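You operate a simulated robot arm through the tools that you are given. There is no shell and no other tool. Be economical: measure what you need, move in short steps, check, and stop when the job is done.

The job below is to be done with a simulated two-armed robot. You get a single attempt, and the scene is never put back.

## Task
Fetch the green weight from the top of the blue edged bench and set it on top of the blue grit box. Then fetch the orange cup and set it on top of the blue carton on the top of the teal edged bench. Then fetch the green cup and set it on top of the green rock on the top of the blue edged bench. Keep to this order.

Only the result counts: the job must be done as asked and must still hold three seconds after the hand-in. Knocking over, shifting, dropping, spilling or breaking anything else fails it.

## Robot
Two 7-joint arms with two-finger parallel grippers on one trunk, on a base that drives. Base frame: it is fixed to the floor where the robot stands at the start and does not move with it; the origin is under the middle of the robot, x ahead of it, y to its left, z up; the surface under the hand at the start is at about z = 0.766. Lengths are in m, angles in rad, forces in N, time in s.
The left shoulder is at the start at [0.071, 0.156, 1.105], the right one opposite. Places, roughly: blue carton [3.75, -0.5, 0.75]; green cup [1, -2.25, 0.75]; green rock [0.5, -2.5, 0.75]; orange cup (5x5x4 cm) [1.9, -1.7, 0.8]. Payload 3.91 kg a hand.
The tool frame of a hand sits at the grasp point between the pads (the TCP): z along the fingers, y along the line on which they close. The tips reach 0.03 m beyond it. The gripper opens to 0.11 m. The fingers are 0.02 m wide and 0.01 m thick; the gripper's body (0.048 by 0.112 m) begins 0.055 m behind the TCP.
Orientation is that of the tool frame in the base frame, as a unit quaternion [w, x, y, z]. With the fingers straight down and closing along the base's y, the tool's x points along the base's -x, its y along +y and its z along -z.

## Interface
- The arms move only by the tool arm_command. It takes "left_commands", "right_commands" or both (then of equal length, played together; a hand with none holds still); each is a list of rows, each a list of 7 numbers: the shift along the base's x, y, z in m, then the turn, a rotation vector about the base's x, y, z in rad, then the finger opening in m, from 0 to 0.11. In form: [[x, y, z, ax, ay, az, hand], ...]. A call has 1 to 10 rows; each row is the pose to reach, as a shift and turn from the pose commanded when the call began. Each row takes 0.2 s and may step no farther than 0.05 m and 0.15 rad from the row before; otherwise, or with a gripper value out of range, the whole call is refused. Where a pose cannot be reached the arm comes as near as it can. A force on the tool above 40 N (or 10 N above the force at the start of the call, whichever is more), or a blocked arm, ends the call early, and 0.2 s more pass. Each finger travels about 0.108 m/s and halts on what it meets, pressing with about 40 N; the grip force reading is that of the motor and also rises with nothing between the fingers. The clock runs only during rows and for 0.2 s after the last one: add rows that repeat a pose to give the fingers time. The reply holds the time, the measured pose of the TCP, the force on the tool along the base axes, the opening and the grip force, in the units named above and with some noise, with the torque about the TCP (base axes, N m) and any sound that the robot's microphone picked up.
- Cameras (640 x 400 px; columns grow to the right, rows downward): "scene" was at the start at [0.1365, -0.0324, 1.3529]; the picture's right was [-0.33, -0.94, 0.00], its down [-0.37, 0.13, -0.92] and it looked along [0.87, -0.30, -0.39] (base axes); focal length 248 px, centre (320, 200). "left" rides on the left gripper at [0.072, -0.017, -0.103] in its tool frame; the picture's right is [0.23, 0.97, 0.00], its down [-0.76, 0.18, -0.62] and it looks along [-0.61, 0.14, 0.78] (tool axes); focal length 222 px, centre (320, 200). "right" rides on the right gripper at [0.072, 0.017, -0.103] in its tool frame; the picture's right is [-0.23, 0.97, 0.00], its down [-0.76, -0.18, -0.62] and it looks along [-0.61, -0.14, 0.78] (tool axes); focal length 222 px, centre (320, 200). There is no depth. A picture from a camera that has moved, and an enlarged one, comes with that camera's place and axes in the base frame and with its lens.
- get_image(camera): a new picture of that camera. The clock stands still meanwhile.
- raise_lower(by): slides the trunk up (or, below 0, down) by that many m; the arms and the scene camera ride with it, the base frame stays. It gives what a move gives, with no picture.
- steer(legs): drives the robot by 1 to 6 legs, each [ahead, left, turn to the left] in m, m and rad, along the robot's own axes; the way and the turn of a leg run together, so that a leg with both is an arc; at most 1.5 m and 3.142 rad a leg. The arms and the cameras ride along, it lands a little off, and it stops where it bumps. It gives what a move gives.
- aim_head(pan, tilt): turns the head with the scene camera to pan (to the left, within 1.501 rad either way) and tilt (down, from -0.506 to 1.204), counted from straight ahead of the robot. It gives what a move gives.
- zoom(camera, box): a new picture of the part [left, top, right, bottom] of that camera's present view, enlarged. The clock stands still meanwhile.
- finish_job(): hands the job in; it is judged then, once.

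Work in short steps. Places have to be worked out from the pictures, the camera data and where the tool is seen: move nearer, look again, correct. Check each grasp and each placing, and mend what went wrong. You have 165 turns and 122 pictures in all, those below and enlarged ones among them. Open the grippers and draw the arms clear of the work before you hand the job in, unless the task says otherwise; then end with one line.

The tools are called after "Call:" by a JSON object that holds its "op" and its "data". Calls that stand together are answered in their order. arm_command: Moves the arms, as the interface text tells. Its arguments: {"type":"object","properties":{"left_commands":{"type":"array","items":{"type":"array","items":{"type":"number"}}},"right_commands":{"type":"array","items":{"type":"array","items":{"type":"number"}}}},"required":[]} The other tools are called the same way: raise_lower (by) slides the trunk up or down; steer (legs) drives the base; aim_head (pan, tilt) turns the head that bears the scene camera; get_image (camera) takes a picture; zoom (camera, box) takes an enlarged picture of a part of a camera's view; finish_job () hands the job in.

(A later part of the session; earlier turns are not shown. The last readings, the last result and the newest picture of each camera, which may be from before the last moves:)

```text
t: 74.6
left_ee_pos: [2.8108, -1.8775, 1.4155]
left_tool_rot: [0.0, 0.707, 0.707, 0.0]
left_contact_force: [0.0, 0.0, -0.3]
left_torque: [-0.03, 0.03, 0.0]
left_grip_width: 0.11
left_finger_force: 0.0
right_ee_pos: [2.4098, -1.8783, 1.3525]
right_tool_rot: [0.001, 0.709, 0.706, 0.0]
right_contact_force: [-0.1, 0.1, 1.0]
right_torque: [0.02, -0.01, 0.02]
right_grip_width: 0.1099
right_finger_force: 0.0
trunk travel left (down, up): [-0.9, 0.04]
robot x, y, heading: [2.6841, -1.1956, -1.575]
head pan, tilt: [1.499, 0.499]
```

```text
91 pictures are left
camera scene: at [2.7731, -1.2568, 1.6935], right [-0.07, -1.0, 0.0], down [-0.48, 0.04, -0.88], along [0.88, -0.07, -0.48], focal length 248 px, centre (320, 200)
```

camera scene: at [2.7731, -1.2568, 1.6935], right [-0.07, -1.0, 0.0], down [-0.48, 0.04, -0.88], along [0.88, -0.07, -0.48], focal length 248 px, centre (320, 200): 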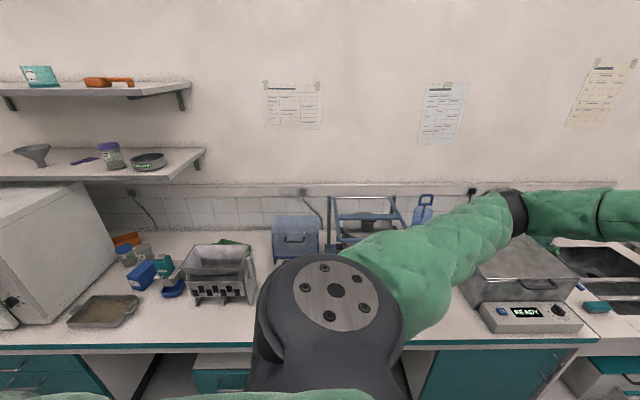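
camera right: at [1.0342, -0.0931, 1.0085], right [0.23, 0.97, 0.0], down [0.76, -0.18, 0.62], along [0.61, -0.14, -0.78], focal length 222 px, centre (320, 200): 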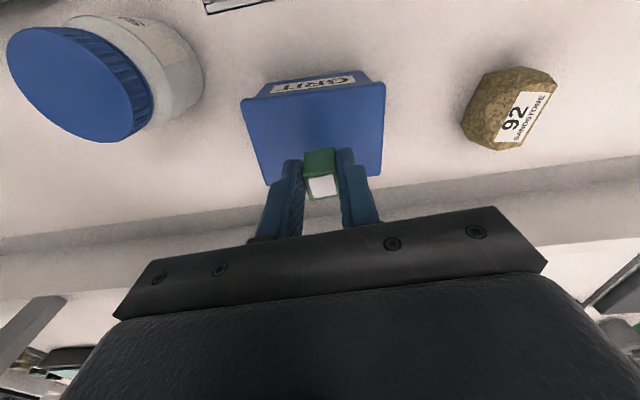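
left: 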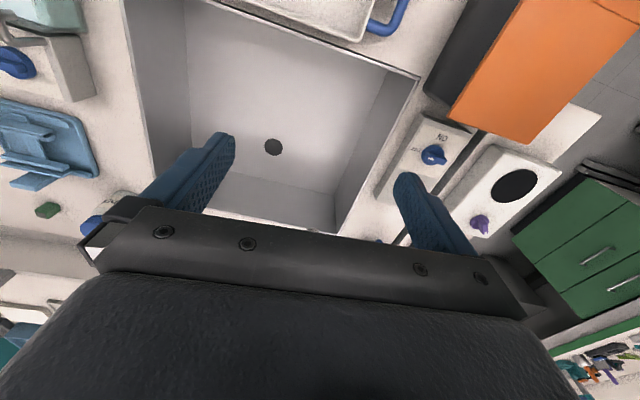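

The blue carton is at about [3.68,-0.49] on the teal bench. Now I turn to face the island (-x) and look for the orange cup.

Call:
{"op": "steer", "data": {"legs": [[0.0, 0.0, -1.566], [0, 0.2, 0]]}}

Call:
{"op": "aim_head", "data": {"pan": 0.3, "tilt": 0.7}}

Call:
{"op": "get_image", "data": {"camera": "scene"}}

```text
t: 80.1
left_ee_pos: [2.0024, -1.52, 1.4162]
left_tool_rot: [0.001, 1.0, -0.003, 0.0]
left_contact_force: [0.5, -0.2, 0.5]
left_torque: [-0.02, 0.03, -0.02]
left_grip_width: 0.1099
left_finger_force: 0.1
right_ee_pos: [2.0031, -1.1197, 1.3514]
right_tool_rot: [0.0, 1.0, -0.002, 0.001]
right_contact_force: [-0.6, -0.8, -0.5]
right_torque: [-0.03, 0.01, 0.03]
right_grip_width: 0.1101
right_finger_force: 0.1
trunk travel left (down, up): [-0.9, 0.04]
robot x, y, heading: [2.6827, -1.3997, 3.135]
head pan, tilt: [1.499, 0.499]
```

```text
t: 81.5
left_ee_pos: [2.002, -1.5222, 1.4156]
left_tool_rot: [0.0, 1.0, -0.003, 0.0]
left_contact_force: [0.4, 0.1, 1.0]
left_torque: [-0.02, -0.02, 0.0]
left_grip_width: 0.1101
left_finger_force: 0.1
right_ee_pos: [2.0031, -1.1226, 1.3521]
right_tool_rot: [-0.001, 1.0, -0.002, 0.001]
right_contact_force: [-0.4, 0.5, -0.3]
right_torque: [0.01, 0.01, 0.0]
right_grip_width: 0.11
right_finger_force: 0.2
trunk travel left (down, up): [-0.9, 0.04]
robot x, y, heading: [2.6815, -1.3974, 3.13]
head pan, tilt: [0.3, 0.7]
```

```text
90 pictures are left
camera scene: at [2.5495, -1.4244, 1.6758], right [-0.29, 0.96, 0.0], down [0.62, 0.19, -0.76], along [-0.73, -0.22, -0.64], focal length 248 px, centre (320, 200)
```

scene: 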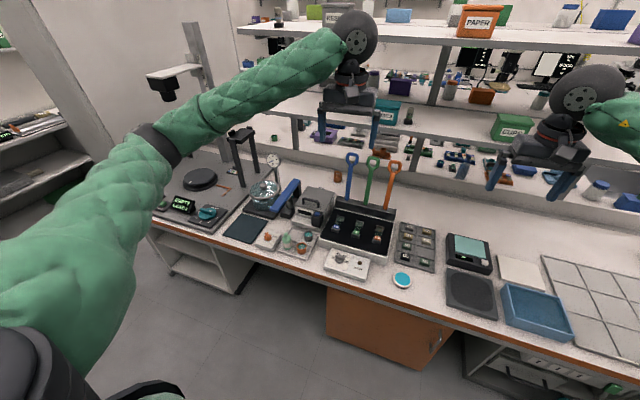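

The cup should appear near pixel (300,245), a white tray with small coloured items. I enlarge it.

Call:
{"op": "zoom", "data": {"camera": "scene", "box": [225, 190, 385, 290]}}

```text
4.00 times, centred on (305, 240) of scene
camera zoom: at [2.5495, -1.4244, 1.6758], right [-0.29, 0.96, 0.0], down [0.62, 0.19, -0.76], along [-0.73, -0.22, -0.64], focal length 992 px, centre (380, 40)
```

zoom: 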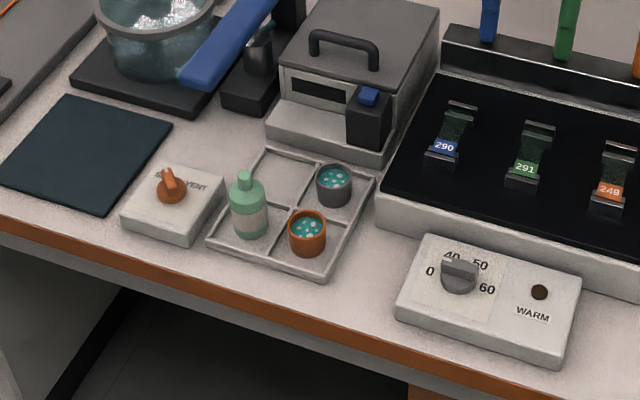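

The orange cup (filled with beads, must stay upright) stands in a tray at about [1.892,-1.707]; a bottle is 7 cm to its -y side and a grey cup 7 cm to its -x side. Gripping along y with the left hand fits. I lower the trunk.

Call:
{"op": "raise_lower", "data": {"by": -0.35}}

Call:
{"op": "arm_command", "data": {"left_commands": [[-0.02, -0.04, 0, 0, 0, 0, 0.11], [-0.04, -0.08, 0, 0, 0, 0, 0.1], [-0.06, -0.12, -0.02, 0, 0, 0, 0.09], [-0.08, -0.16, -0.05, 0, 0, 0, 0.08], [-0.1, -0.185, -0.09, 0, 0, 0, 0.07], [-0.11, -0.185, -0.12, 0, 0, 0, 0.066]]}}

Call:
{"op": "get_image", "data": {"camera": "left"}}

Call:
{"op": "get_image", "data": {"camera": "scene"}}

```text
t: 84.9
left_ee_pos: [2.0029, -1.5232, 1.0658]
left_tool_rot: [0.0, 1.0, -0.003, 0.0]
left_contact_force: [1.1, 0.2, 0.2]
left_torque: [-0.03, 0.0, -0.01]
left_grip_width: 0.1098
left_finger_force: 0.0
right_ee_pos: [2.0042, -1.1215, 1.0009]
right_tool_rot: [-0.001, 1.0, -0.002, 0.0]
right_contact_force: [-0.7, -0.4, -0.5]
right_torque: [0.01, 0.04, -0.02]
right_grip_width: 0.1099
right_finger_force: 0.1
trunk travel left (down, up): [-0.55, 0.39]
robot x, y, heading: [2.6834, -1.3992, 3.136]
head pan, tilt: [0.3, 0.7]
```

```text
refused: row 4 steps farther than a row can; nothing moved
```

```text
88 pictures are left
camera left: at [2.0756, -1.5062, 1.1679], right [0.22, -0.97, 0.0], down [-0.76, -0.17, 0.62], along [-0.61, -0.14, -0.78], focal length 222 px, centre (320, 200)
```

left: 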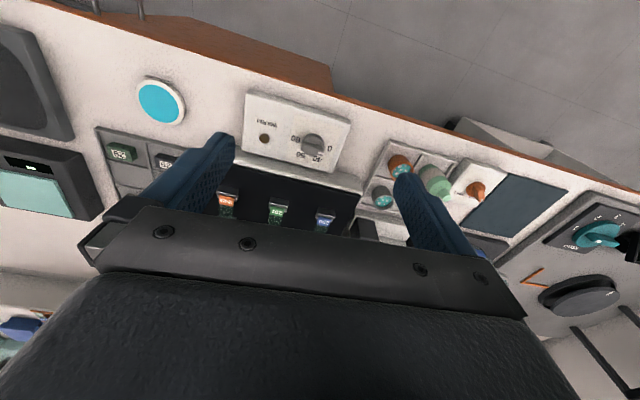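

```text
87 pictures are left
camera scene: at [2.5498, -1.4236, 1.3259], right [-0.29, 0.96, 0.0], down [0.62, 0.19, -0.76], along [-0.73, -0.22, -0.64], focal length 248 px, centre (320, 200)
```

scene: 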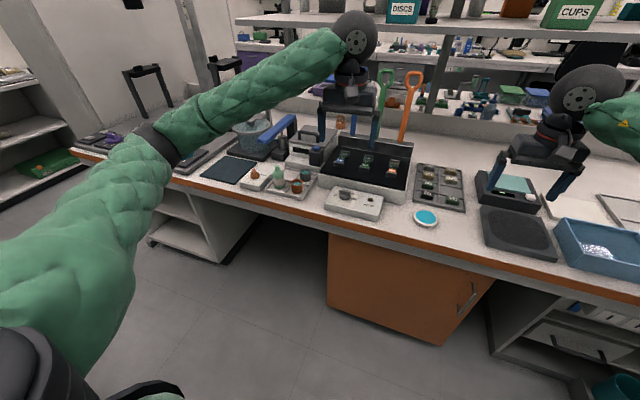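

I move the left hand above the cup at z≈0.95 in smaller steps.

Call:
{"op": "arm_command", "data": {"left_commands": [[-0.02, -0.04, 0, 0, 0, 0, 0.11], [-0.04, -0.08, 0, 0, 0, 0, 0.1], [-0.06, -0.12, -0.02, 0, 0, 0, 0.09], [-0.08, -0.15, -0.05, 0, 0, 0, 0.08], [-0.1, -0.175, -0.08, 0, 0, 0, 0.07], [-0.1, -0.178, -0.115, 0, 0, 0, 0.07]]}}

Call:
{"op": "get_image", "data": {"camera": "left"}}

Call:
{"op": "zoom", "data": {"camera": "scene", "box": [215, 100, 375, 200]}}

```text
t: 86.3
left_ee_pos: [1.9012, -1.6997, 0.9499]
left_tool_rot: [0.0, 1.0, -0.003, 0.0]
left_contact_force: [-0.6, 0.4, 0.0]
left_torque: [0.02, 0.02, 0.02]
left_grip_width: 0.07
left_finger_force: 0.2
right_ee_pos: [2.003, -1.1214, 1.001]
right_tool_rot: [0.0, 1.0, -0.002, 0.001]
right_contact_force: [0.0, -0.1, 0.3]
right_torque: [-0.01, -0.02, 0.01]
right_grip_width: 0.1102
right_finger_force: 0.1
trunk travel left (down, up): [-0.55, 0.39]
robot x, y, heading: [2.6862, -1.3977, 3.136]
head pan, tilt: [0.3, 0.7]
```

```text
86 pictures are left
camera left: at [1.9747, -1.6846, 1.0526], right [0.22, -0.98, 0.0], down [-0.76, -0.17, 0.62], along [-0.61, -0.14, -0.78], focal length 222 px, centre (320, 200)
```

left: 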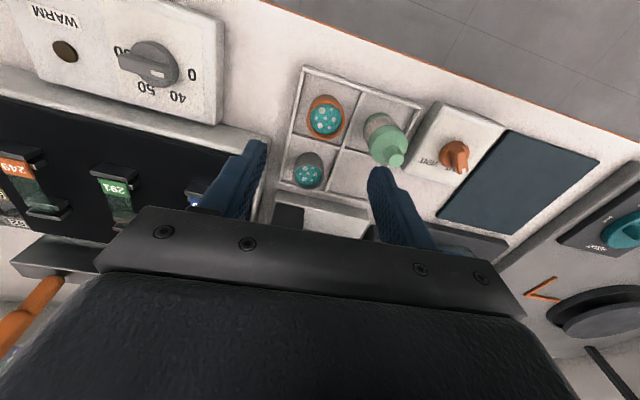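

```text
4.00 times, centred on (295, 150) of scene
camera zoom: at [2.5493, -1.4238, 1.3258], right [-0.29, 0.96, 0.0], down [0.62, 0.19, -0.76], along [-0.73, -0.22, -0.64], focal length 992 px, centre (420, 400)
```

zoom: 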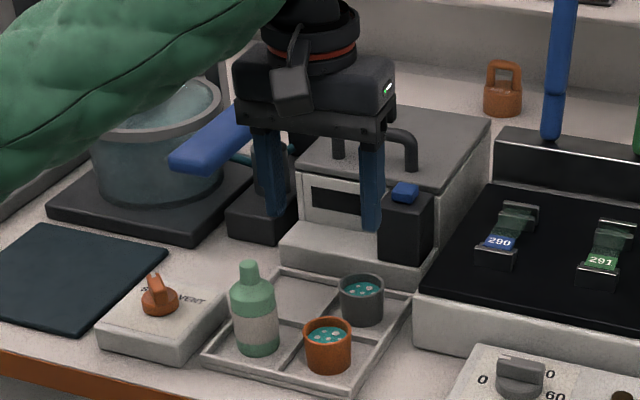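

Cup centre is about [1.897,-1.708], rim z≈0.810. I narrow to 0.062, centre, and go down to just above the rim.

Call:
{"op": "arm_command", "data": {"left_commands": [[-0.004, -0.008, 0, 0, 0, 0, 0.062], [-0.004, -0.008, -0.04, 0, 0, 0, 0.062], [-0.004, -0.008, -0.08, 0, 0, 0, 0.062], [-0.004, -0.008, -0.1, 0, 0, 0, 0.062]]}}

Call:
{"op": "get_image", "data": {"camera": "left"}}

Call:
{"op": "zoom", "data": {"camera": "scene", "box": [255, 140, 335, 190]}}

```text
t: 87.3
left_ee_pos: [1.8977, -1.7079, 0.8502]
left_tool_rot: [0.0, 1.0, -0.003, 0.0]
left_contact_force: [-0.7, 0.3, -0.5]
left_torque: [0.02, 0.02, -0.01]
left_grip_width: 0.0622
left_finger_force: 0.1
right_ee_pos: [2.0023, -1.1218, 1.0014]
right_tool_rot: [0.001, 1.0, -0.003, 0.001]
right_contact_force: [-0.2, 0.6, 0.1]
right_torque: [0.0, 0.0, -0.01]
right_grip_width: 0.1103
right_finger_force: 0.1
trunk travel left (down, up): [-0.55, 0.39]
robot x, y, heading: [2.6872, -1.3944, 3.133]
head pan, tilt: [0.3, 0.7]
```

```text
84 pictures are left
camera left: at [1.9714, -1.6926, 0.9531], right [0.22, -0.97, 0.0], down [-0.76, -0.17, 0.62], along [-0.61, -0.14, -0.78], focal length 222 px, centre (320, 200)
```

left: 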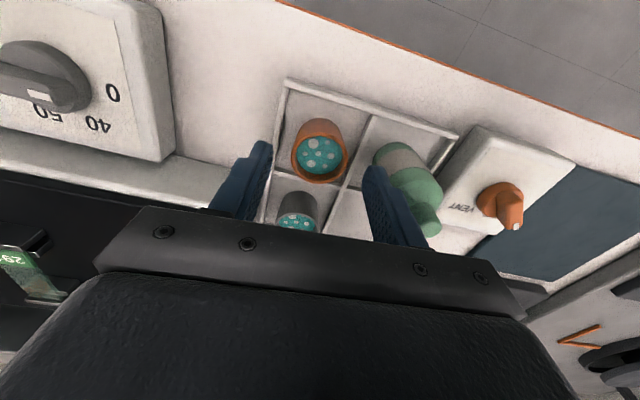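

```text
8.00 times, centred on (295, 165) of scene
camera zoom: at [2.5495, -1.4237, 1.3258], right [-0.29, 0.96, 0.0], down [0.62, 0.19, -0.76], along [-0.73, -0.22, -0.64], focal length 1985 px, centre (520, 480)
```

zoom: 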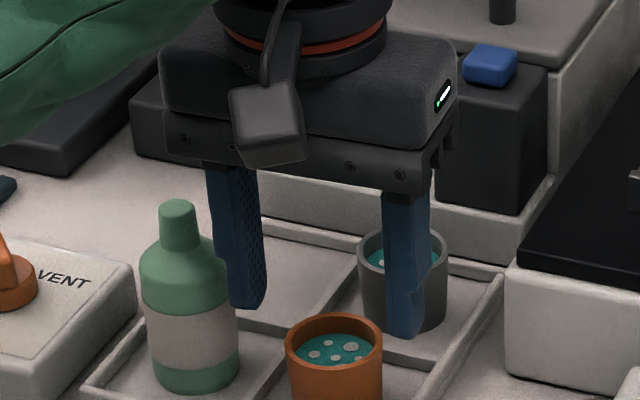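

The geometry agrees. I descend to z≈0.812 and check the force before closing.

Call:
{"op": "arm_command", "data": {"left_commands": [[0.001, -0.001, -0.02, 0, 0, 0, 0.062], [0.001, -0.001, -0.037, 0, 0, 0, 0.062]]}}

Call:
{"op": "get_image", "data": {"camera": "left"}}

```text
t: 87.9
left_ee_pos: [1.8986, -1.7089, 0.8125]
left_tool_rot: [0.0, 1.0, -0.003, 0.0]
left_contact_force: [-0.7, 0.5, -0.1]
left_torque: [-0.02, 0.01, 0.02]
left_grip_width: 0.062
left_finger_force: 0.1
right_ee_pos: [2.0034, -1.1224, 1.0015]
right_tool_rot: [0.0, 1.0, -0.003, 0.001]
right_contact_force: [-0.5, 0.1, -0.4]
right_torque: [0.0, -0.02, -0.01]
right_grip_width: 0.1098
right_finger_force: 0.0
trunk travel left (down, up): [-0.55, 0.39]
robot x, y, heading: [2.6858, -1.3972, 3.134]
head pan, tilt: [0.3, 0.7]
```

```text
82 pictures are left
camera left: at [1.9723, -1.6932, 0.9158], right [0.22, -0.98, 0.0], down [-0.76, -0.17, 0.62], along [-0.61, -0.14, -0.78], focal length 222 px, centre (320, 200)
```

left: 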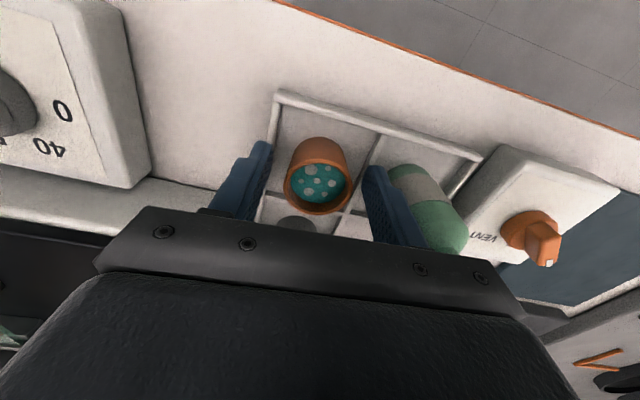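

The fingers straddle the cup. I close and lift slowly a little.

Call:
{"op": "arm_command", "data": {"left_commands": [[0, 0, 0, 0, 0, 0, 0.05], [0, 0, 0, 0, 0, 0, 0.04], [0, 0, 0, 0, 0, 0, 0.035], [0, 0, 0, 0, 0, 0, 0.035]]}}

Call:
{"op": "arm_command", "data": {"left_commands": [[0, 0, 0.01, 0, 0, 0, 0.035], [0, 0, 0.025, 0, 0, 0, 0.035], [0, 0, 0.045, 0, 0, 0, 0.035], [0, 0, 0.07, 0, 0, 0, 0.035], [0, 0, 0.1, 0, 0, 0, 0.035], [0, 0, 0.13, 0, 0, 0, 0.035], [0, 0, 0.16, 0, 0, 0, 0.035], [0, 0, 0.18, 0, 0, 0, 0.035]]}}

Call:
{"op": "get_image", "data": {"camera": "left"}}

Call:
{"op": "zoom", "data": {"camera": "scene", "box": [215, 100, 375, 200]}}

```text
t: 88.9
left_ee_pos: [1.9, -1.7088, 0.8131]
left_tool_rot: [-0.001, 1.0, -0.003, 0.001]
left_contact_force: [1.0, -0.7, 0.8]
left_torque: [-0.03, -0.01, 0.0]
left_grip_width: 0.0421
left_finger_force: 40.0
right_ee_pos: [2.0032, -1.1204, 1.0016]
right_tool_rot: [0.001, 1.0, -0.003, 0.001]
right_contact_force: [0.1, -0.2, 0.5]
right_torque: [0.0, 0.0, 0.01]
right_grip_width: 0.1102
right_finger_force: 0.0
trunk travel left (down, up): [-0.55, 0.39]
robot x, y, heading: [2.6838, -1.3966, 3.133]
head pan, tilt: [0.3, 0.7]
```

```text
t: 90.7
left_ee_pos: [1.9003, -1.7088, 0.9929]
left_tool_rot: [0.0, 1.0, -0.003, 0.001]
left_contact_force: [0.3, 0.0, 0.5]
left_torque: [0.0, 0.03, 0.01]
left_grip_width: 0.0422
left_finger_force: 39.6
right_ee_pos: [2.0037, -1.1217, 1.0024]
right_tool_rot: [0.0, 1.0, -0.003, 0.0]
right_contact_force: [-0.5, -0.2, -1.0]
right_torque: [-0.01, -0.02, -0.01]
right_grip_width: 0.1098
right_finger_force: 0.0
trunk travel left (down, up): [-0.55, 0.39]
robot x, y, heading: [2.6857, -1.3978, 3.135]
head pan, tilt: [0.3, 0.7]
```

```text
81 pictures are left
camera left: at [1.9731, -1.6934, 1.0962], right [0.22, -0.97, 0.0], down [-0.76, -0.17, 0.62], along [-0.61, -0.14, -0.78], focal length 222 px, centre (320, 200)
```

left: 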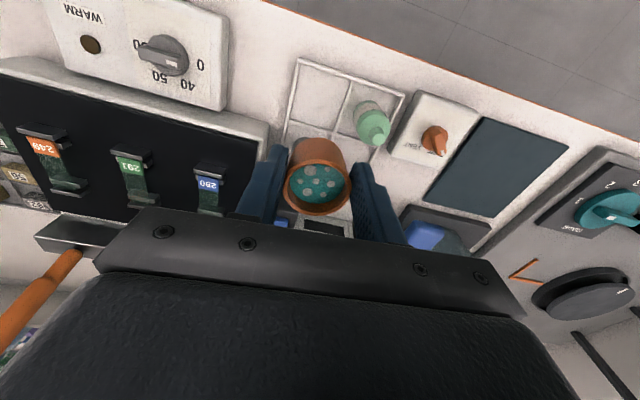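

```text
4.00 times, centred on (295, 150) of scene
camera zoom: at [2.5499, -1.4234, 1.3258], right [-0.29, 0.96, 0.0], down [0.62, 0.19, -0.76], along [-0.73, -0.22, -0.64], focal length 992 px, centre (420, 400)
```

zoom: 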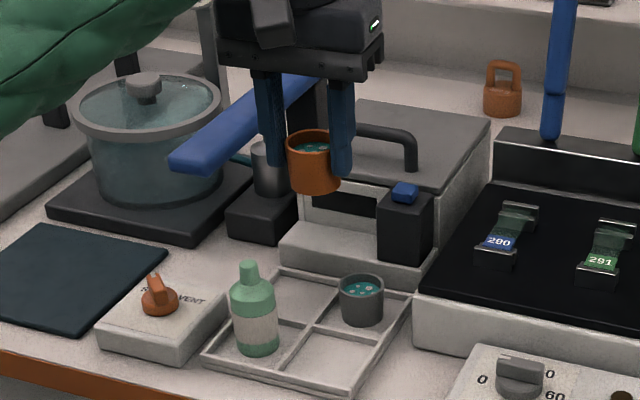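

The cup is held upright with its contents. I pull the hand in, raise the trunk for clearance, then turn round to face the teal bench near y≈-0.8.

Call:
{"op": "arm_command", "data": {"left_commands": [[0.03, 0.02, 0.01, 0, 0, 0, 0.035], [0.07, 0.04, 0.02, 0, 0, 0, 0.035], [0.11, 0.06, 0.02, 0, 0, 0, 0.035], [0.15, 0.07, 0.02, 0, 0, 0, 0.035]]}}

Call:
{"op": "raise_lower", "data": {"by": 0.35}}

Call:
{"op": "steer", "data": {"legs": [[0, 0, -1.565], [0.6, 0, 0], [0, 0, -1.571]]}}

Call:
{"op": "aim_head", "data": {"pan": 0.2, "tilt": 0.6}}

Call:
{"op": "get_image", "data": {"camera": "scene"}}

Call:
{"op": "get_image", "data": {"camera": "left"}}

```text
t: 91.7
left_ee_pos: [2.0504, -1.6388, 1.0137]
left_tool_rot: [-0.001, 1.0, -0.002, 0.0]
left_contact_force: [0.5, -0.7, -0.2]
left_torque: [0.01, 0.03, 0.01]
left_grip_width: 0.0424
left_finger_force: 40.3
right_ee_pos: [2.0041, -1.1207, 1.0032]
right_tool_rot: [0.0, 1.0, -0.004, 0.0]
right_contact_force: [-0.3, -0.4, -0.2]
right_torque: [0.01, 0.01, 0.02]
right_grip_width: 0.1099
right_finger_force: 0.1
trunk travel left (down, up): [-0.55, 0.39]
robot x, y, heading: [2.6819, -1.3975, 3.132]
head pan, tilt: [0.3, 0.7]
```

```text
t: 95.1
left_ee_pos: [2.0481, -1.6379, 1.3625]
left_tool_rot: [0.001, 1.0, -0.003, -0.001]
left_contact_force: [-1.0, 0.5, -1.1]
left_torque: [0.01, 0.0, 0.0]
left_grip_width: 0.0416
left_finger_force: 40.3
right_ee_pos: [2.003, -1.1209, 1.3516]
right_tool_rot: [0.0, 1.0, -0.003, 0.001]
right_contact_force: [0.6, -0.6, 0.0]
right_torque: [0.01, -0.01, 0.0]
right_grip_width: 0.1102
right_finger_force: 0.1
trunk travel left (down, up): [-0.9, 0.04]
robot x, y, heading: [2.6853, -1.397, 3.136]
head pan, tilt: [0.3, 0.7]
```

```text
t: 106.2
left_ee_pos: [3.3215, -0.561, 1.3638]
left_tool_rot: [0.0, 0.007, 1.0, 0.0]
left_contact_force: [0.9, -0.1, -0.2]
left_torque: [0.01, -0.03, 0.03]
left_grip_width: 0.0408
left_finger_force: 39.9
right_ee_pos: [3.3634, -1.0781, 1.3516]
right_tool_rot: [0.0, 0.007, 1.0, 0.0]
right_contact_force: [0.0, 0.2, 0.4]
right_torque: [0.0, -0.03, -0.01]
right_grip_width: 0.1099
right_finger_force: 0.0
trunk travel left (down, up): [-0.9, 0.04]
robot x, y, heading: [2.683, -0.7975, -0.012]
head pan, tilt: [0.3, 0.7]
```

```text
t: 106.8
left_ee_pos: [3.3221, -0.5612, 1.3638]
left_tool_rot: [0.0, 0.007, 1.0, -0.001]
left_contact_force: [-0.9, -0.6, -0.8]
left_torque: [0.01, 0.0, 0.02]
left_grip_width: 0.0406
left_finger_force: 40.1
right_ee_pos: [3.3642, -1.079, 1.3513]
right_tool_rot: [-0.002, 0.006, 1.0, 0.001]
right_contact_force: [-0.3, 0.3, -0.1]
right_torque: [0.02, -0.03, -0.01]
right_grip_width: 0.1099
right_finger_force: 0.2
trunk travel left (down, up): [-0.9, 0.04]
robot x, y, heading: [2.6841, -0.7946, -0.013]
head pan, tilt: [0.201, 0.6]
```

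```text
79 pictures are left
camera scene: at [2.8222, -0.7836, 1.6844], right [0.19, -0.98, 0.0], down [-0.56, -0.11, -0.82], along [0.81, 0.15, -0.57], focal length 248 px, centre (320, 200)
```

scene: 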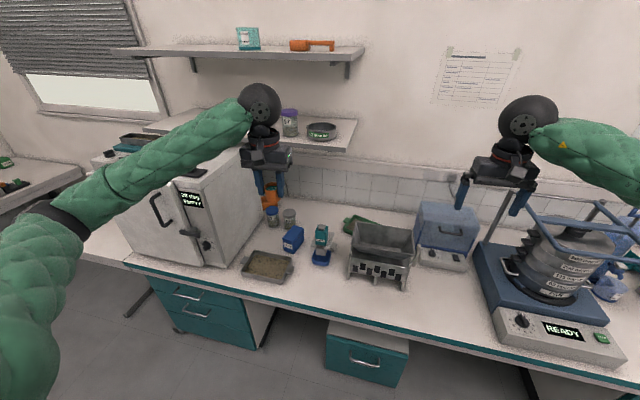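

```text
78 pictures are left
camera left: at [3.25, -0.5784, 1.4655], right [-0.21, 0.98, 0.0], down [0.76, 0.17, 0.62], along [0.61, 0.13, -0.78], focal length 222 px, centre (320, 200)
```

left: 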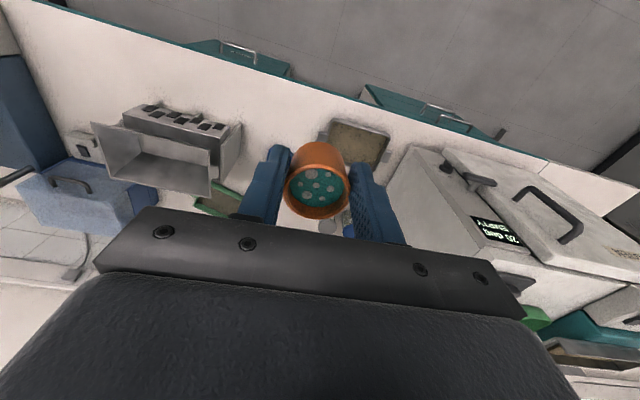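

Still held. I enlarge the area with the blue carton.

Call:
{"op": "zoom", "data": {"camera": "scene", "box": [230, 190, 390, 290]}}

```text
4.00 times, centred on (310, 240) of scene
camera zoom: at [2.8222, -0.7836, 1.6844], right [0.19, -0.98, 0.0], down [-0.56, -0.11, -0.82], along [0.81, 0.15, -0.57], focal length 992 px, centre (360, 40)
```

zoom: 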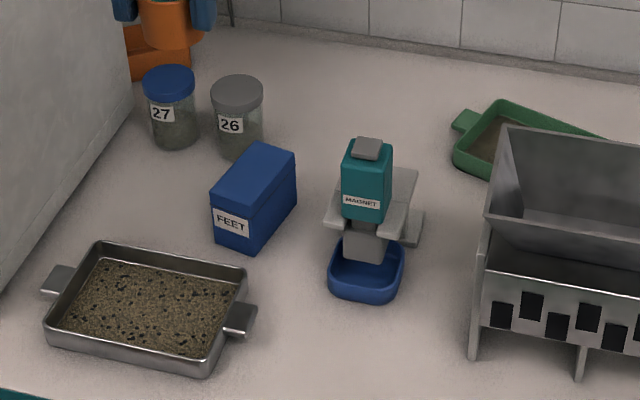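

The carton "FEET" has its top centre at about [3.72,-0.48], z≈0.82. I drive 0.25 ahead and lower the trunk.

Call:
{"op": "steer", "data": {"legs": [[0.25, 0, 0.012]]}}

Call:
{"op": "raise_lower", "data": {"by": -0.35}}

Call:
{"op": "aim_head", "data": {"pan": 0.3, "tilt": 0.6}}

Call:
{"op": "get_image", "data": {"camera": "scene"}}

Call:
{"op": "get_image", "data": {"camera": "left"}}

```text
t: 108.7
left_ee_pos: [3.5678, -0.5528, 1.3631]
left_tool_rot: [0.0, -0.001, 1.0, 0.0]
left_contact_force: [-0.6, 0.2, -0.7]
left_torque: [-0.01, 0.01, -0.02]
left_grip_width: 0.0404
left_finger_force: 39.9
right_ee_pos: [3.6166, -1.0703, 1.3523]
right_tool_rot: [0.0, 0.0, 1.0, 0.0]
right_contact_force: [-0.7, 1.2, -0.4]
right_torque: [0.0, 0.02, 0.03]
right_grip_width: 0.1102
right_finger_force: 0.1
trunk travel left (down, up): [-0.9, 0.04]
robot x, y, heading: [2.938, -0.7975, 0.007]
head pan, tilt: [0.201, 0.6]
```

```text
t: 111.4
left_ee_pos: [3.5556, -0.5553, 1.0436]
left_tool_rot: [0.002, 0.01, 1.0, -0.004]
left_contact_force: [0.9, 0.2, -1.5]
left_torque: [-0.02, 0.03, 0.0]
left_grip_width: 0.0403
left_finger_force: 40.2
right_ee_pos: [3.5948, -1.0665, 1.0398]
right_tool_rot: [0.008, 0.004, 1.0, 0.001]
right_contact_force: [9.9, 19.7, 32.4]
right_torque: [2.56, -0.01, -0.49]
right_grip_width: 0.1099
right_finger_force: 0.4
trunk travel left (down, up): [-0.58, 0.36]
robot x, y, heading: [2.9301, -0.7983, -0.015]
head pan, tilt: [0.201, 0.6]
stopped: the force on the tool passed its limit at 65 N (the readings are from after the stop); the commanded pose is now the measured one
```

```text
t: 112.1
left_ee_pos: [3.5572, -0.5564, 1.046]
left_tool_rot: [0.003, 0.009, 1.0, -0.004]
left_contact_force: [0.3, 0.1, -1.0]
left_torque: [-0.01, 0.02, 0.02]
left_grip_width: 0.0402
left_finger_force: 40.0
right_ee_pos: [3.5938, -1.0678, 1.041]
right_tool_rot: [0.004, 0.003, 1.0, -0.001]
right_contact_force: [-0.5, 35.7, 36.7]
right_torque: [3.21, 0.37, -0.23]
right_grip_width: 0.1101
right_finger_force: 0.4
trunk travel left (down, up): [-0.58, 0.36]
robot x, y, heading: [2.9273, -0.7913, -0.016]
head pan, tilt: [0.3, 0.6]
```

```text
76 pictures are left
camera scene: at [3.0515, -0.7639, 1.3654], right [0.28, -0.96, 0.01], down [-0.54, -0.16, -0.83], along [0.8, 0.23, -0.56], focal length 248 px, centre (320, 200)
```

scene: 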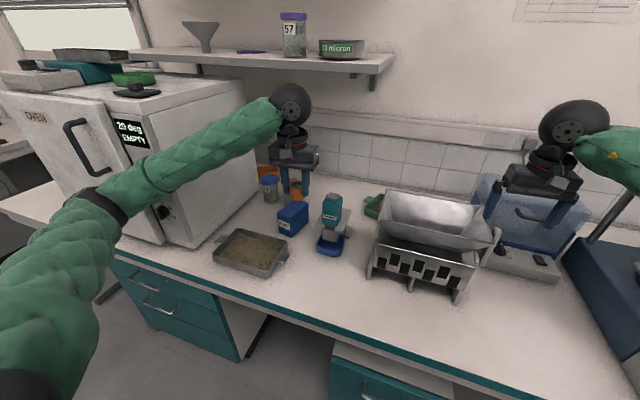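

```text
75 pictures are left
camera left: at [3.4837, -0.5713, 1.1473], right [-0.21, 0.98, -0.01], down [0.76, 0.17, 0.63], along [0.61, 0.12, -0.78], focal length 222 px, centre (320, 200)
```

left: 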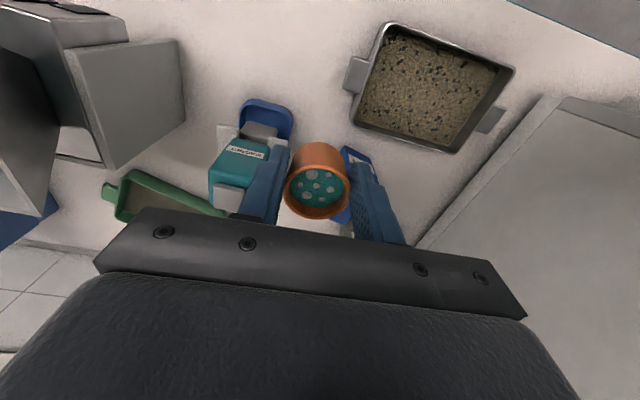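

The right hand touched something on the right (a pole or frame) as the trunk came down. I raise the trunk at once and look.

Call:
{"op": "raise_lower", "data": {"by": 0.2}}

Call:
{"op": "aim_head", "data": {"pan": -0.4, "tilt": 0.6}}

Call:
{"op": "get_image", "data": {"camera": "scene"}}

Call:
{"op": "get_image", "data": {"camera": "right"}}

```text
t: 114.3
left_ee_pos: [3.5636, -0.5639, 1.2429]
left_tool_rot: [-0.001, 0.009, 1.0, -0.001]
left_contact_force: [0.4, 0.9, 0.1]
left_torque: [0.0, 0.01, 0.03]
left_grip_width: 0.0407
left_finger_force: 40.2
right_ee_pos: [3.6018, -1.0777, 1.2326]
right_tool_rot: [0.001, 0.005, 1.0, 0.001]
right_contact_force: [0.2, 0.3, -0.5]
right_torque: [-0.01, 0.01, -0.01]
right_grip_width: 0.1099
right_finger_force: 0.1
trunk travel left (down, up): [-0.78, 0.16]
robot x, y, heading: [2.9274, -0.7941, -0.019]
head pan, tilt: [0.3, 0.6]
```

```text
t: 115.3
left_ee_pos: [3.5637, -0.5638, 1.2421]
left_tool_rot: [-0.001, 0.01, 1.0, 0.0]
left_contact_force: [0.4, 0.4, 0.3]
left_torque: [0.02, 0.01, -0.04]
left_grip_width: 0.0405
left_finger_force: 40.0
right_ee_pos: [3.6022, -1.0773, 1.2323]
right_tool_rot: [0.001, 0.005, 1.0, 0.001]
right_contact_force: [0.4, 0.2, 0.3]
right_torque: [0.0, 0.01, 0.0]
right_grip_width: 0.1102
right_finger_force: 0.0
trunk travel left (down, up): [-0.78, 0.16]
robot x, y, heading: [2.9232, -0.7965, -0.02]
head pan, tilt: [-0.4, 0.6]
```

```text
74 pictures are left
camera scene: at [3.0567, -0.8347, 1.5647], right [-0.41, -0.91, 0.0], down [-0.52, 0.23, -0.82], along [0.75, -0.33, -0.57], focal length 248 px, centre (320, 200)
```

scene: 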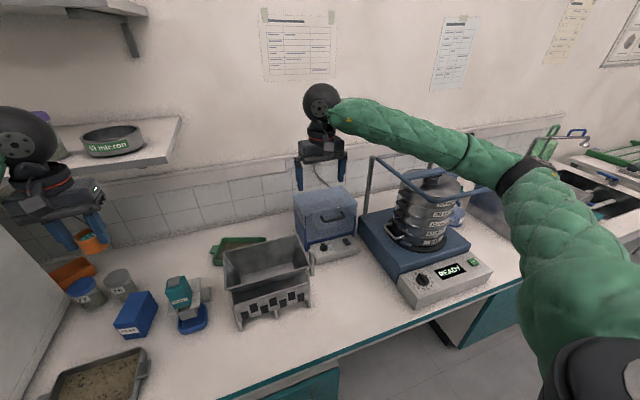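

```text
73 pictures are left
camera right: at [3.5292, -1.06, 1.3358], right [0.24, 0.97, 0.0], down [0.76, -0.19, 0.62], along [0.61, -0.14, -0.78], focal length 222 px, centre (320, 200)
```

right: 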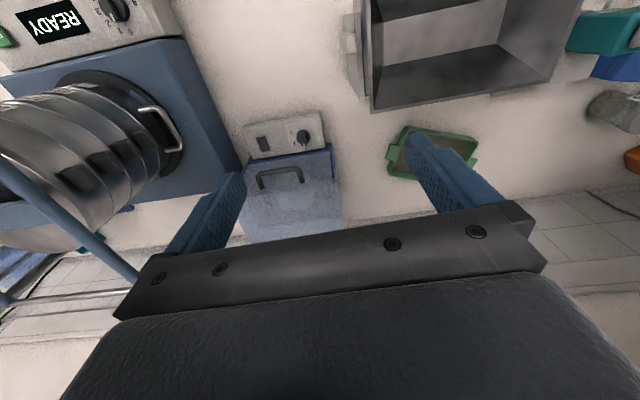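

The right forearm had come down on the sieve shaker's frame; nothing seems displaced. I keep the trunk high and instead lower only the left arm, bringing the cup to about (3.69,-0.48,1.0).

Call:
{"op": "arm_command", "data": {"left_commands": [[0.015, 0.01, -0.02, 0, 0, 0, 0.035], [0.03, 0.02, -0.05, 0, 0, 0, 0.035], [0.045, 0.03, -0.08, 0, 0, 0, 0.035], [0.06, 0.04, -0.11, 0, 0, 0, 0.035], [0.075, 0.05, -0.14, 0, 0, 0, 0.035], [0.09, 0.06, -0.17, 0, 0, 0, 0.035], [0.105, 0.07, -0.2, 0, 0, 0, 0.035], [0.125, 0.08, -0.23, 0, 0, 0, 0.035]]}}

Call:
{"op": "aim_head", "data": {"pan": 0.35, "tilt": 0.7}}

Call:
{"op": "get_image", "data": {"camera": "left"}}

Call:
{"op": "get_image", "data": {"camera": "scene"}}

```text
t: 117.1
left_ee_pos: [3.6885, -0.4826, 1.0107]
left_tool_rot: [-0.002, 0.011, 1.0, 0.0]
left_contact_force: [0.6, -0.3, -0.9]
left_torque: [-0.02, 0.04, -0.02]
left_grip_width: 0.0405
left_finger_force: 39.9
right_ee_pos: [3.6031, -1.077, 1.2325]
right_tool_rot: [0.0, 0.005, 1.0, 0.002]
right_contact_force: [1.1, 0.2, -0.1]
right_torque: [0.02, 0.03, -0.01]
right_grip_width: 0.1101
right_finger_force: 0.0
trunk travel left (down, up): [-0.78, 0.16]
robot x, y, heading: [2.9281, -0.7983, -0.02]
head pan, tilt: [-0.4, 0.6]
```

```text
t: 118.2
left_ee_pos: [3.6876, -0.4848, 1.0112]
left_tool_rot: [-0.001, 0.01, 1.0, 0.0]
left_contact_force: [-0.5, -0.3, 0.8]
left_torque: [0.0, 0.01, 0.01]
left_grip_width: 0.0403
left_finger_force: 40.7
right_ee_pos: [3.6032, -1.0762, 1.2329]
right_tool_rot: [0.001, 0.006, 1.0, 0.002]
right_contact_force: [-0.8, 0.0, 0.1]
right_torque: [0.01, 0.0, 0.01]
right_grip_width: 0.1099
right_finger_force: 0.2
trunk travel left (down, up): [-0.78, 0.16]
robot x, y, heading: [2.9271, -0.7947, -0.016]
head pan, tilt: [0.351, 0.7]
```

```text
72 pictures are left
camera left: at [3.6158, -0.5001, 1.1143], right [-0.21, 0.98, 0.0], down [0.77, 0.16, 0.62], along [0.61, 0.13, -0.78], focal length 222 px, centre (320, 200)
```

left: 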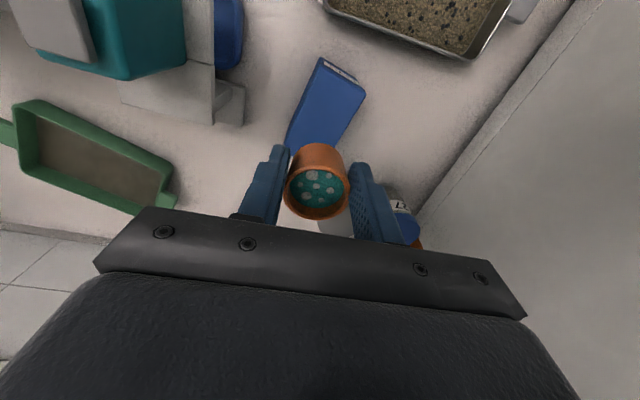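

```text
71 pictures are left
camera scene: at [3.0562, -0.7711, 1.556], right [0.33, -0.95, 0.0], down [-0.61, -0.21, -0.76], along [0.72, 0.25, -0.64], focal length 248 px, centre (320, 200)
```

scene: 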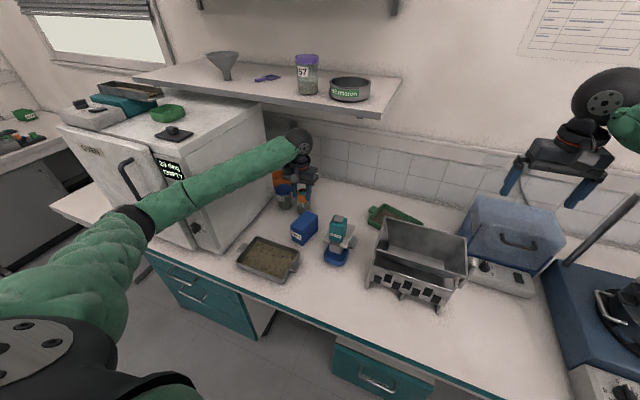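

I enlarge both views to get the carton's centre precisely.

Call:
{"op": "zoom", "data": {"camera": "scene", "box": [260, 180, 372, 250]}}

Call:
{"op": "zoom", "data": {"camera": "left", "box": [240, 40, 400, 140]}}

```text
5.71 times, centred on (316, 215) of scene
camera zoom: at [3.0562, -0.7711, 1.556], right [0.33, -0.95, 0.0], down [-0.61, -0.21, -0.76], along [0.72, 0.25, -0.64], focal length 1418 px, centre (343, 114)
```

zoom: 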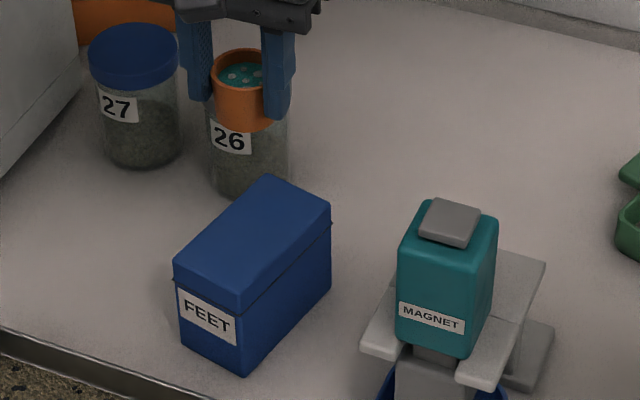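

```text
4.00 times, centred on (320, 90) of left
camera zoom: at [3.6158, -0.5001, 1.1143], right [-0.21, 0.98, 0.0], down [0.77, 0.16, 0.62], along [0.61, 0.13, -0.78], focal length 888 px, centre (320, 640)
```

zoom: 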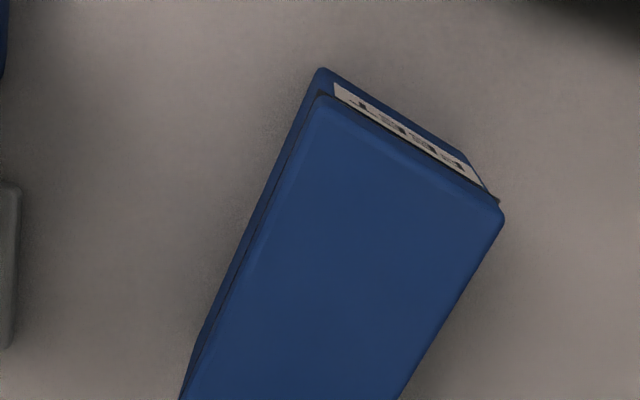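

Carton lid: centre ≈[3.713,-0.475], top z≈0.84, 6 x 11 cm. I move over it to z≈0.925.

Call:
{"op": "arm_command", "data": {"left_commands": [[0.012, 0.005, -0.02, 0, 0, 0, 0.035], [0.025, 0.009, -0.045, 0, 0, 0, 0.035], [0.025, 0.009, -0.07, 0, 0, 0, 0.035], [0.025, 0.009, -0.085, 0, 0, 0, 0.035]]}}

Call:
{"op": "zoom", "data": {"camera": "scene", "box": [260, 180, 372, 250]}}

Call:
{"op": "get_image", "data": {"camera": "left"}}

```text
t: 119.2
left_ee_pos: [3.713, -0.4746, 0.926]
left_tool_rot: [-0.001, 0.009, 1.0, 0.0]
left_contact_force: [0.0, 0.2, -0.3]
left_torque: [-0.01, -0.02, 0.0]
left_grip_width: 0.0402
left_finger_force: 40.1
right_ee_pos: [3.6013, -1.0774, 1.2331]
right_tool_rot: [0.001, 0.005, 1.0, 0.002]
right_contact_force: [-0.5, 0.1, -0.1]
right_torque: [0.03, 0.02, -0.02]
right_grip_width: 0.1101
right_finger_force: 0.0
trunk travel left (down, up): [-0.78, 0.16]
robot x, y, heading: [2.9283, -0.7945, -0.019]
head pan, tilt: [0.351, 0.7]
```

```text
5.71 times, centred on (316, 215) of scene
camera zoom: at [3.0565, -0.7711, 1.556], right [0.33, -0.95, 0.0], down [-0.61, -0.21, -0.76], along [0.72, 0.25, -0.64], focal length 1418 px, centre (343, 114)
```

zoom: 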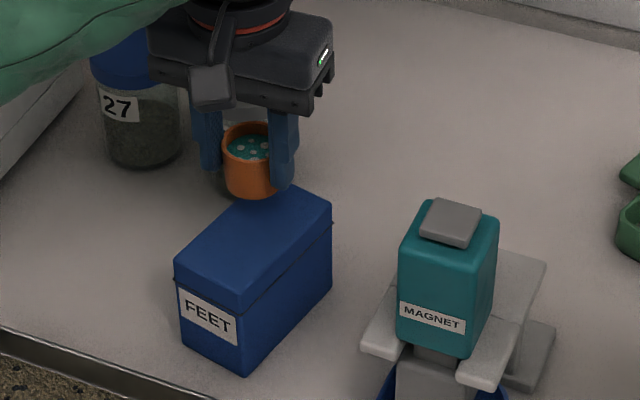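

```text
67 pictures are left
camera left: at [3.6411, -0.4907, 1.0296], right [-0.21, 0.98, 0.0], down [0.77, 0.16, 0.62], along [0.61, 0.13, -0.78], focal length 222 px, centre (320, 200)
```

left: 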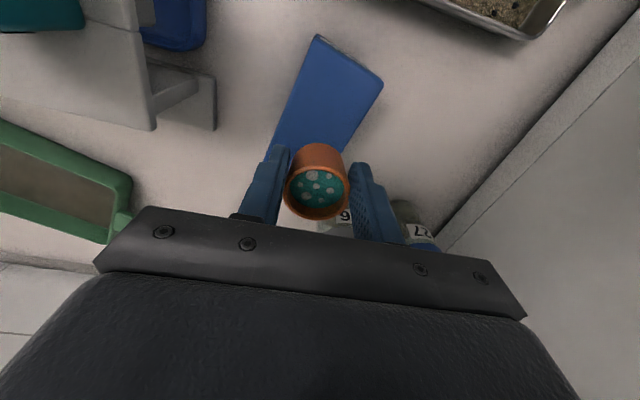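

Aligned. I lower slowly to contact.

Call:
{"op": "arm_command", "data": {"left_commands": [[0, 0, -0.02, 0, 0, 0, 0.035], [0, 0, -0.032, 0, 0, 0, 0.035], [0, 0, -0.037, 0, 0, 0, 0.035], [0, 0, -0.04, 0, 0, 0, 0.035]]}}

Call:
{"op": "zoom", "data": {"camera": "scene", "box": [270, 190, 350, 240]}}

```text
t: 120.2
left_ee_pos: [3.7127, -0.4738, 0.8898]
left_tool_rot: [0.001, 0.01, 1.0, 0.001]
left_contact_force: [1.3, 5.5, 36.2]
left_torque: [0.02, -0.37, 0.08]
left_grip_width: 0.0401
left_finger_force: 39.7
right_ee_pos: [3.5998, -1.0775, 1.2343]
right_tool_rot: [0.002, 0.006, 1.0, 0.003]
right_contact_force: [0.1, 0.2, 0.8]
right_torque: [-0.01, 0.0, 0.01]
right_grip_width: 0.11
right_finger_force: 0.1
trunk travel left (down, up): [-0.78, 0.16]
robot x, y, heading: [2.9264, -0.7943, -0.016]
head pan, tilt: [0.351, 0.7]
```

```text
8.00 times, centred on (310, 215) of scene
camera zoom: at [3.0532, -0.7717, 1.5568], right [0.33, -0.95, 0.0], down [-0.61, -0.21, -0.77], along [0.72, 0.25, -0.64], focal length 1985 px, centre (400, 80)
```

zoom: 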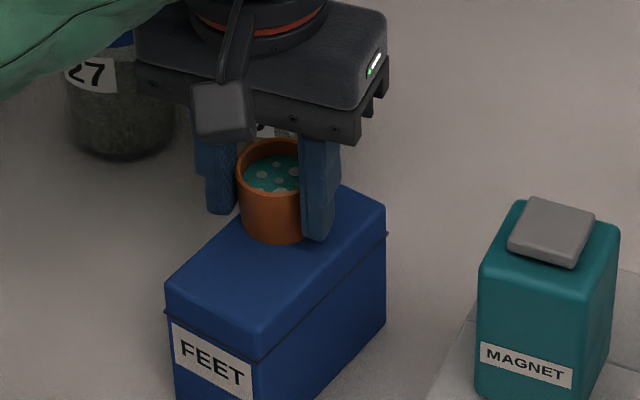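

Contact made, cup seated on the lid. I ease, open slowly to 0.06, and rise straight up.

Call:
{"op": "arm_command", "data": {"left_commands": [[0, 0, 0.004, 0, 0, 0, 0.035], [0, 0, 0.004, 0, 0, 0, 0.042], [0, 0, 0.004, 0, 0, 0, 0.05], [0, 0, 0.004, 0, 0, 0, 0.06], [0, 0, 0.004, 0, 0, 0, 0.06]]}}

Call:
{"op": "zoom", "data": {"camera": "scene", "box": [270, 190, 350, 240]}}

```text
t: 121.4
left_ee_pos: [3.7146, -0.4724, 0.8898]
left_tool_rot: [-0.002, 0.01, 1.0, 0.0]
left_contact_force: [-0.7, 0.4, -0.4]
left_torque: [-0.01, 0.02, -0.01]
left_grip_width: 0.0598
left_finger_force: 0.2
right_ee_pos: [3.6013, -1.0774, 1.232]
right_tool_rot: [0.001, 0.005, 1.0, 0.001]
right_contact_force: [-0.3, 0.1, 0.2]
right_torque: [-0.03, 0.0, 0.02]
right_grip_width: 0.11
right_finger_force: 0.1
trunk travel left (down, up): [-0.78, 0.16]
robot x, y, heading: [2.9265, -0.7978, -0.02]
head pan, tilt: [0.351, 0.7]
```

```text
8.00 times, centred on (310, 215) of scene
camera zoom: at [3.0562, -0.7711, 1.556], right [0.33, -0.95, 0.0], down [-0.61, -0.21, -0.76], along [0.72, 0.25, -0.64], focal length 1985 px, centre (400, 80)
```

zoom: 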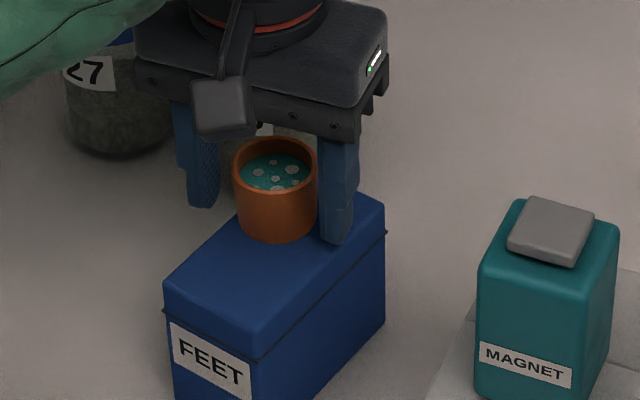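

The cup stands on the carton. I raise the left hand straight up and pull it back.

Call:
{"op": "arm_command", "data": {"left_commands": [[0, 0, 0.03, 0, 0, 0, 0.06], [0, 0, 0.07, 0, 0, 0, 0.06], [0, 0, 0.11, 0, 0, 0, 0.07], [0, 0, 0.15, 0, 0, 0, 0.09], [-0.03, -0.02, 0.18, 0, 0, 0, 0.11], [-0.06, -0.04, 0.21, 0, 0, 0, 0.11], [-0.09, -0.06, 0.24, 0, 0, 0, 0.11], [-0.12, -0.08, 0.27, 0, 0, 0, 0.11], [-0.15, -0.09, 0.3, 0, 0, 0, 0.11]]}}

Call:
{"op": "zoom", "data": {"camera": "scene", "box": [240, 160, 400, 260]}}

```text
t: 123.4
left_ee_pos: [3.5629, -0.566, 1.1928]
left_tool_rot: [-0.001, 0.01, 1.0, 0.0]
left_contact_force: [-1.1, -0.5, 0.4]
left_torque: [0.04, -0.03, 0.0]
left_grip_width: 0.1101
left_finger_force: 0.1
right_ee_pos: [3.6009, -1.0775, 1.2343]
right_tool_rot: [0.001, 0.005, 1.0, 0.003]
right_contact_force: [-0.2, -1.1, -1.1]
right_torque: [-0.02, -0.01, 0.01]
right_grip_width: 0.1098
right_finger_force: 0.1
trunk travel left (down, up): [-0.78, 0.16]
robot x, y, heading: [2.9243, -0.7961, -0.018]
head pan, tilt: [0.351, 0.7]
```

```text
4.00 times, centred on (320, 210) of scene
camera zoom: at [3.0549, -0.7714, 1.5561], right [0.33, -0.95, 0.0], down [-0.61, -0.21, -0.77], along [0.72, 0.25, -0.64], focal length 992 px, centre (320, 160)
```

zoom: 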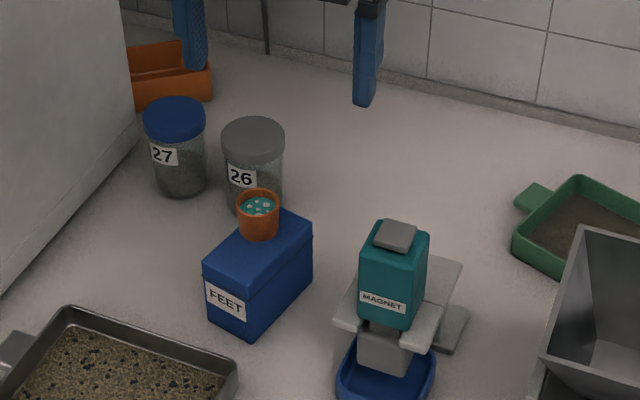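

Second placing done. I raise the trunk and drive back round the left end of the island, first to (≈0.4,1.1).

Call:
{"op": "raise_lower", "data": {"by": 0.15}}

Call:
{"op": "steer", "data": {"legs": [[-0.25, 0, 0], [0, 0, 1.589], [1.3, 0, 0]]}}

Call:
{"op": "steer", "data": {"legs": [[0, 0, 1.571], [0, 0.0, 0.0]]}}

```text
t: 125.2
left_ee_pos: [3.5646, -0.5649, 1.3423]
left_tool_rot: [0.0, 0.009, 1.0, 0.0]
left_contact_force: [0.6, -0.8, -1.3]
left_torque: [-0.02, 0.01, -0.01]
left_grip_width: 0.11
left_finger_force: 0.0
right_ee_pos: [3.6027, -1.0767, 1.3825]
right_tool_rot: [0.001, 0.005, 1.0, 0.002]
right_contact_force: [-0.4, 0.1, -0.2]
right_torque: [-0.04, 0.0, 0.0]
right_grip_width: 0.1101
right_finger_force: 0.0
trunk travel left (down, up): [-0.93, 0.01]
robot x, y, heading: [2.9271, -0.796, -0.021]
head pan, tilt: [0.351, 0.7]
```

```text
t: 136.9
left_ee_pos: [2.4568, 1.1348, 1.3431]
left_tool_rot: [-0.001, -0.702, 0.712, 0.0]
left_contact_force: [-0.4, -0.1, 0.4]
left_torque: [0.04, 0.0, 0.01]
left_grip_width: 0.1099
left_finger_force: 0.2
right_ee_pos: [2.9677, 1.1751, 1.3825]
right_tool_rot: [-0.001, -0.705, 0.709, 0.002]
right_contact_force: [-0.2, 0.4, -0.9]
right_torque: [0.0, 0.02, 0.0]
right_grip_width: 0.1098
right_finger_force: 0.0
trunk travel left (down, up): [-0.93, 0.01]
robot x, y, heading: [2.6913, 0.5, 1.559]
head pan, tilt: [0.351, 0.7]
```

```text
t: 141.4
left_ee_pos: [2.0547, 0.2664, 1.3431]
left_tool_rot: [-0.001, 1.0, -0.009, 0.0]
left_contact_force: [-0.3, 0.6, 0.4]
left_torque: [0.0, 0.01, 0.02]
left_grip_width: 0.1099
left_finger_force: 0.1
right_ee_pos: [2.0165, 0.7792, 1.3833]
right_tool_rot: [0.001, 1.0, -0.005, 0.0]
right_contact_force: [0.0, 0.3, -0.7]
right_torque: [0.02, 0.0, 0.0]
right_grip_width: 0.1098
right_finger_force: 0.0
trunk travel left (down, up): [-0.93, 0.01]
robot x, y, heading: [2.6918, 0.4979, 3.123]
head pan, tilt: [0.351, 0.7]
```

Now strafe to y≈1.1, drive along -x to x≈0.1, then turn to face -y.

Call:
{"op": "steer", "data": {"legs": [[0, -0.6, 0.018], [1.3, 0, 0], [1.25, 0, 0], [0, 0, 1.571]]}}

Call:
{"op": "aim_head", "data": {"pan": 0.0, "tilt": 0.5}}

Call:
{"op": "get_image", "data": {"camera": "scene"}}

```text
t: 160.8
left_ee_pos: [0.3709, 0.4508, 1.3422]
left_tool_rot: [-0.001, 0.708, 0.706, 0.001]
left_contact_force: [-0.5, 0.3, -0.2]
left_torque: [0.02, -0.01, 0.0]
left_grip_width: 0.1101
left_finger_force: 0.1
right_ee_pos: [-0.143, 0.4071, 1.382]
right_tool_rot: [0.003, 0.707, 0.708, 0.0]
right_contact_force: [0.2, 0.3, -0.1]
right_torque: [0.03, 0.0, -0.01]
right_grip_width: 0.1101
right_finger_force: 0.0
trunk travel left (down, up): [-0.93, 0.01]
robot x, y, heading: [0.128, 1.0834, -1.57]
head pan, tilt: [0.351, 0.7]
```

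```text
t: 161.6
left_ee_pos: [0.3697, 0.4505, 1.3423]
left_tool_rot: [-0.001, 0.708, 0.706, 0.001]
left_contact_force: [0.4, -0.2, 0.7]
left_torque: [-0.01, 0.02, 0.0]
left_grip_width: 0.11
left_finger_force: 0.0
right_ee_pos: [-0.1421, 0.4059, 1.3829]
right_tool_rot: [0.002, 0.707, 0.707, 0.001]
right_contact_force: [-0.2, 0.2, 0.3]
right_torque: [0.01, 0.01, 0.0]
right_grip_width: 0.1101
right_finger_force: 0.0
trunk travel left (down, up): [-0.93, 0.01]
robot x, y, heading: [0.1295, 1.0837, -1.58]
head pan, tilt: [0.0, 0.499]
```

```text
63 pictures are left
camera scene: at [0.1275, 0.9414, 1.7237], right [-1.0, 0.0, 0.0], down [0.0, 0.48, -0.88], along [0.0, -0.88, -0.48], focal length 248 px, centre (320, 200)
```

scene: 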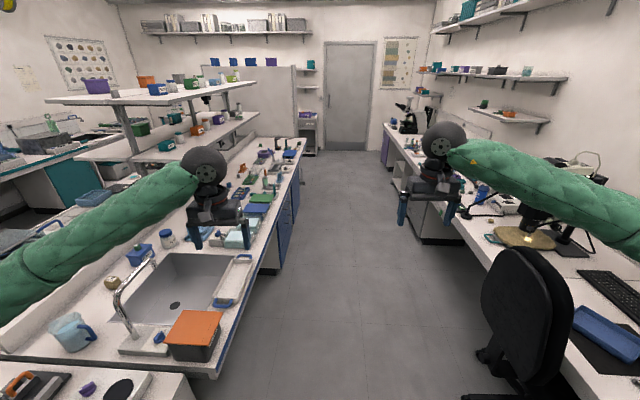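

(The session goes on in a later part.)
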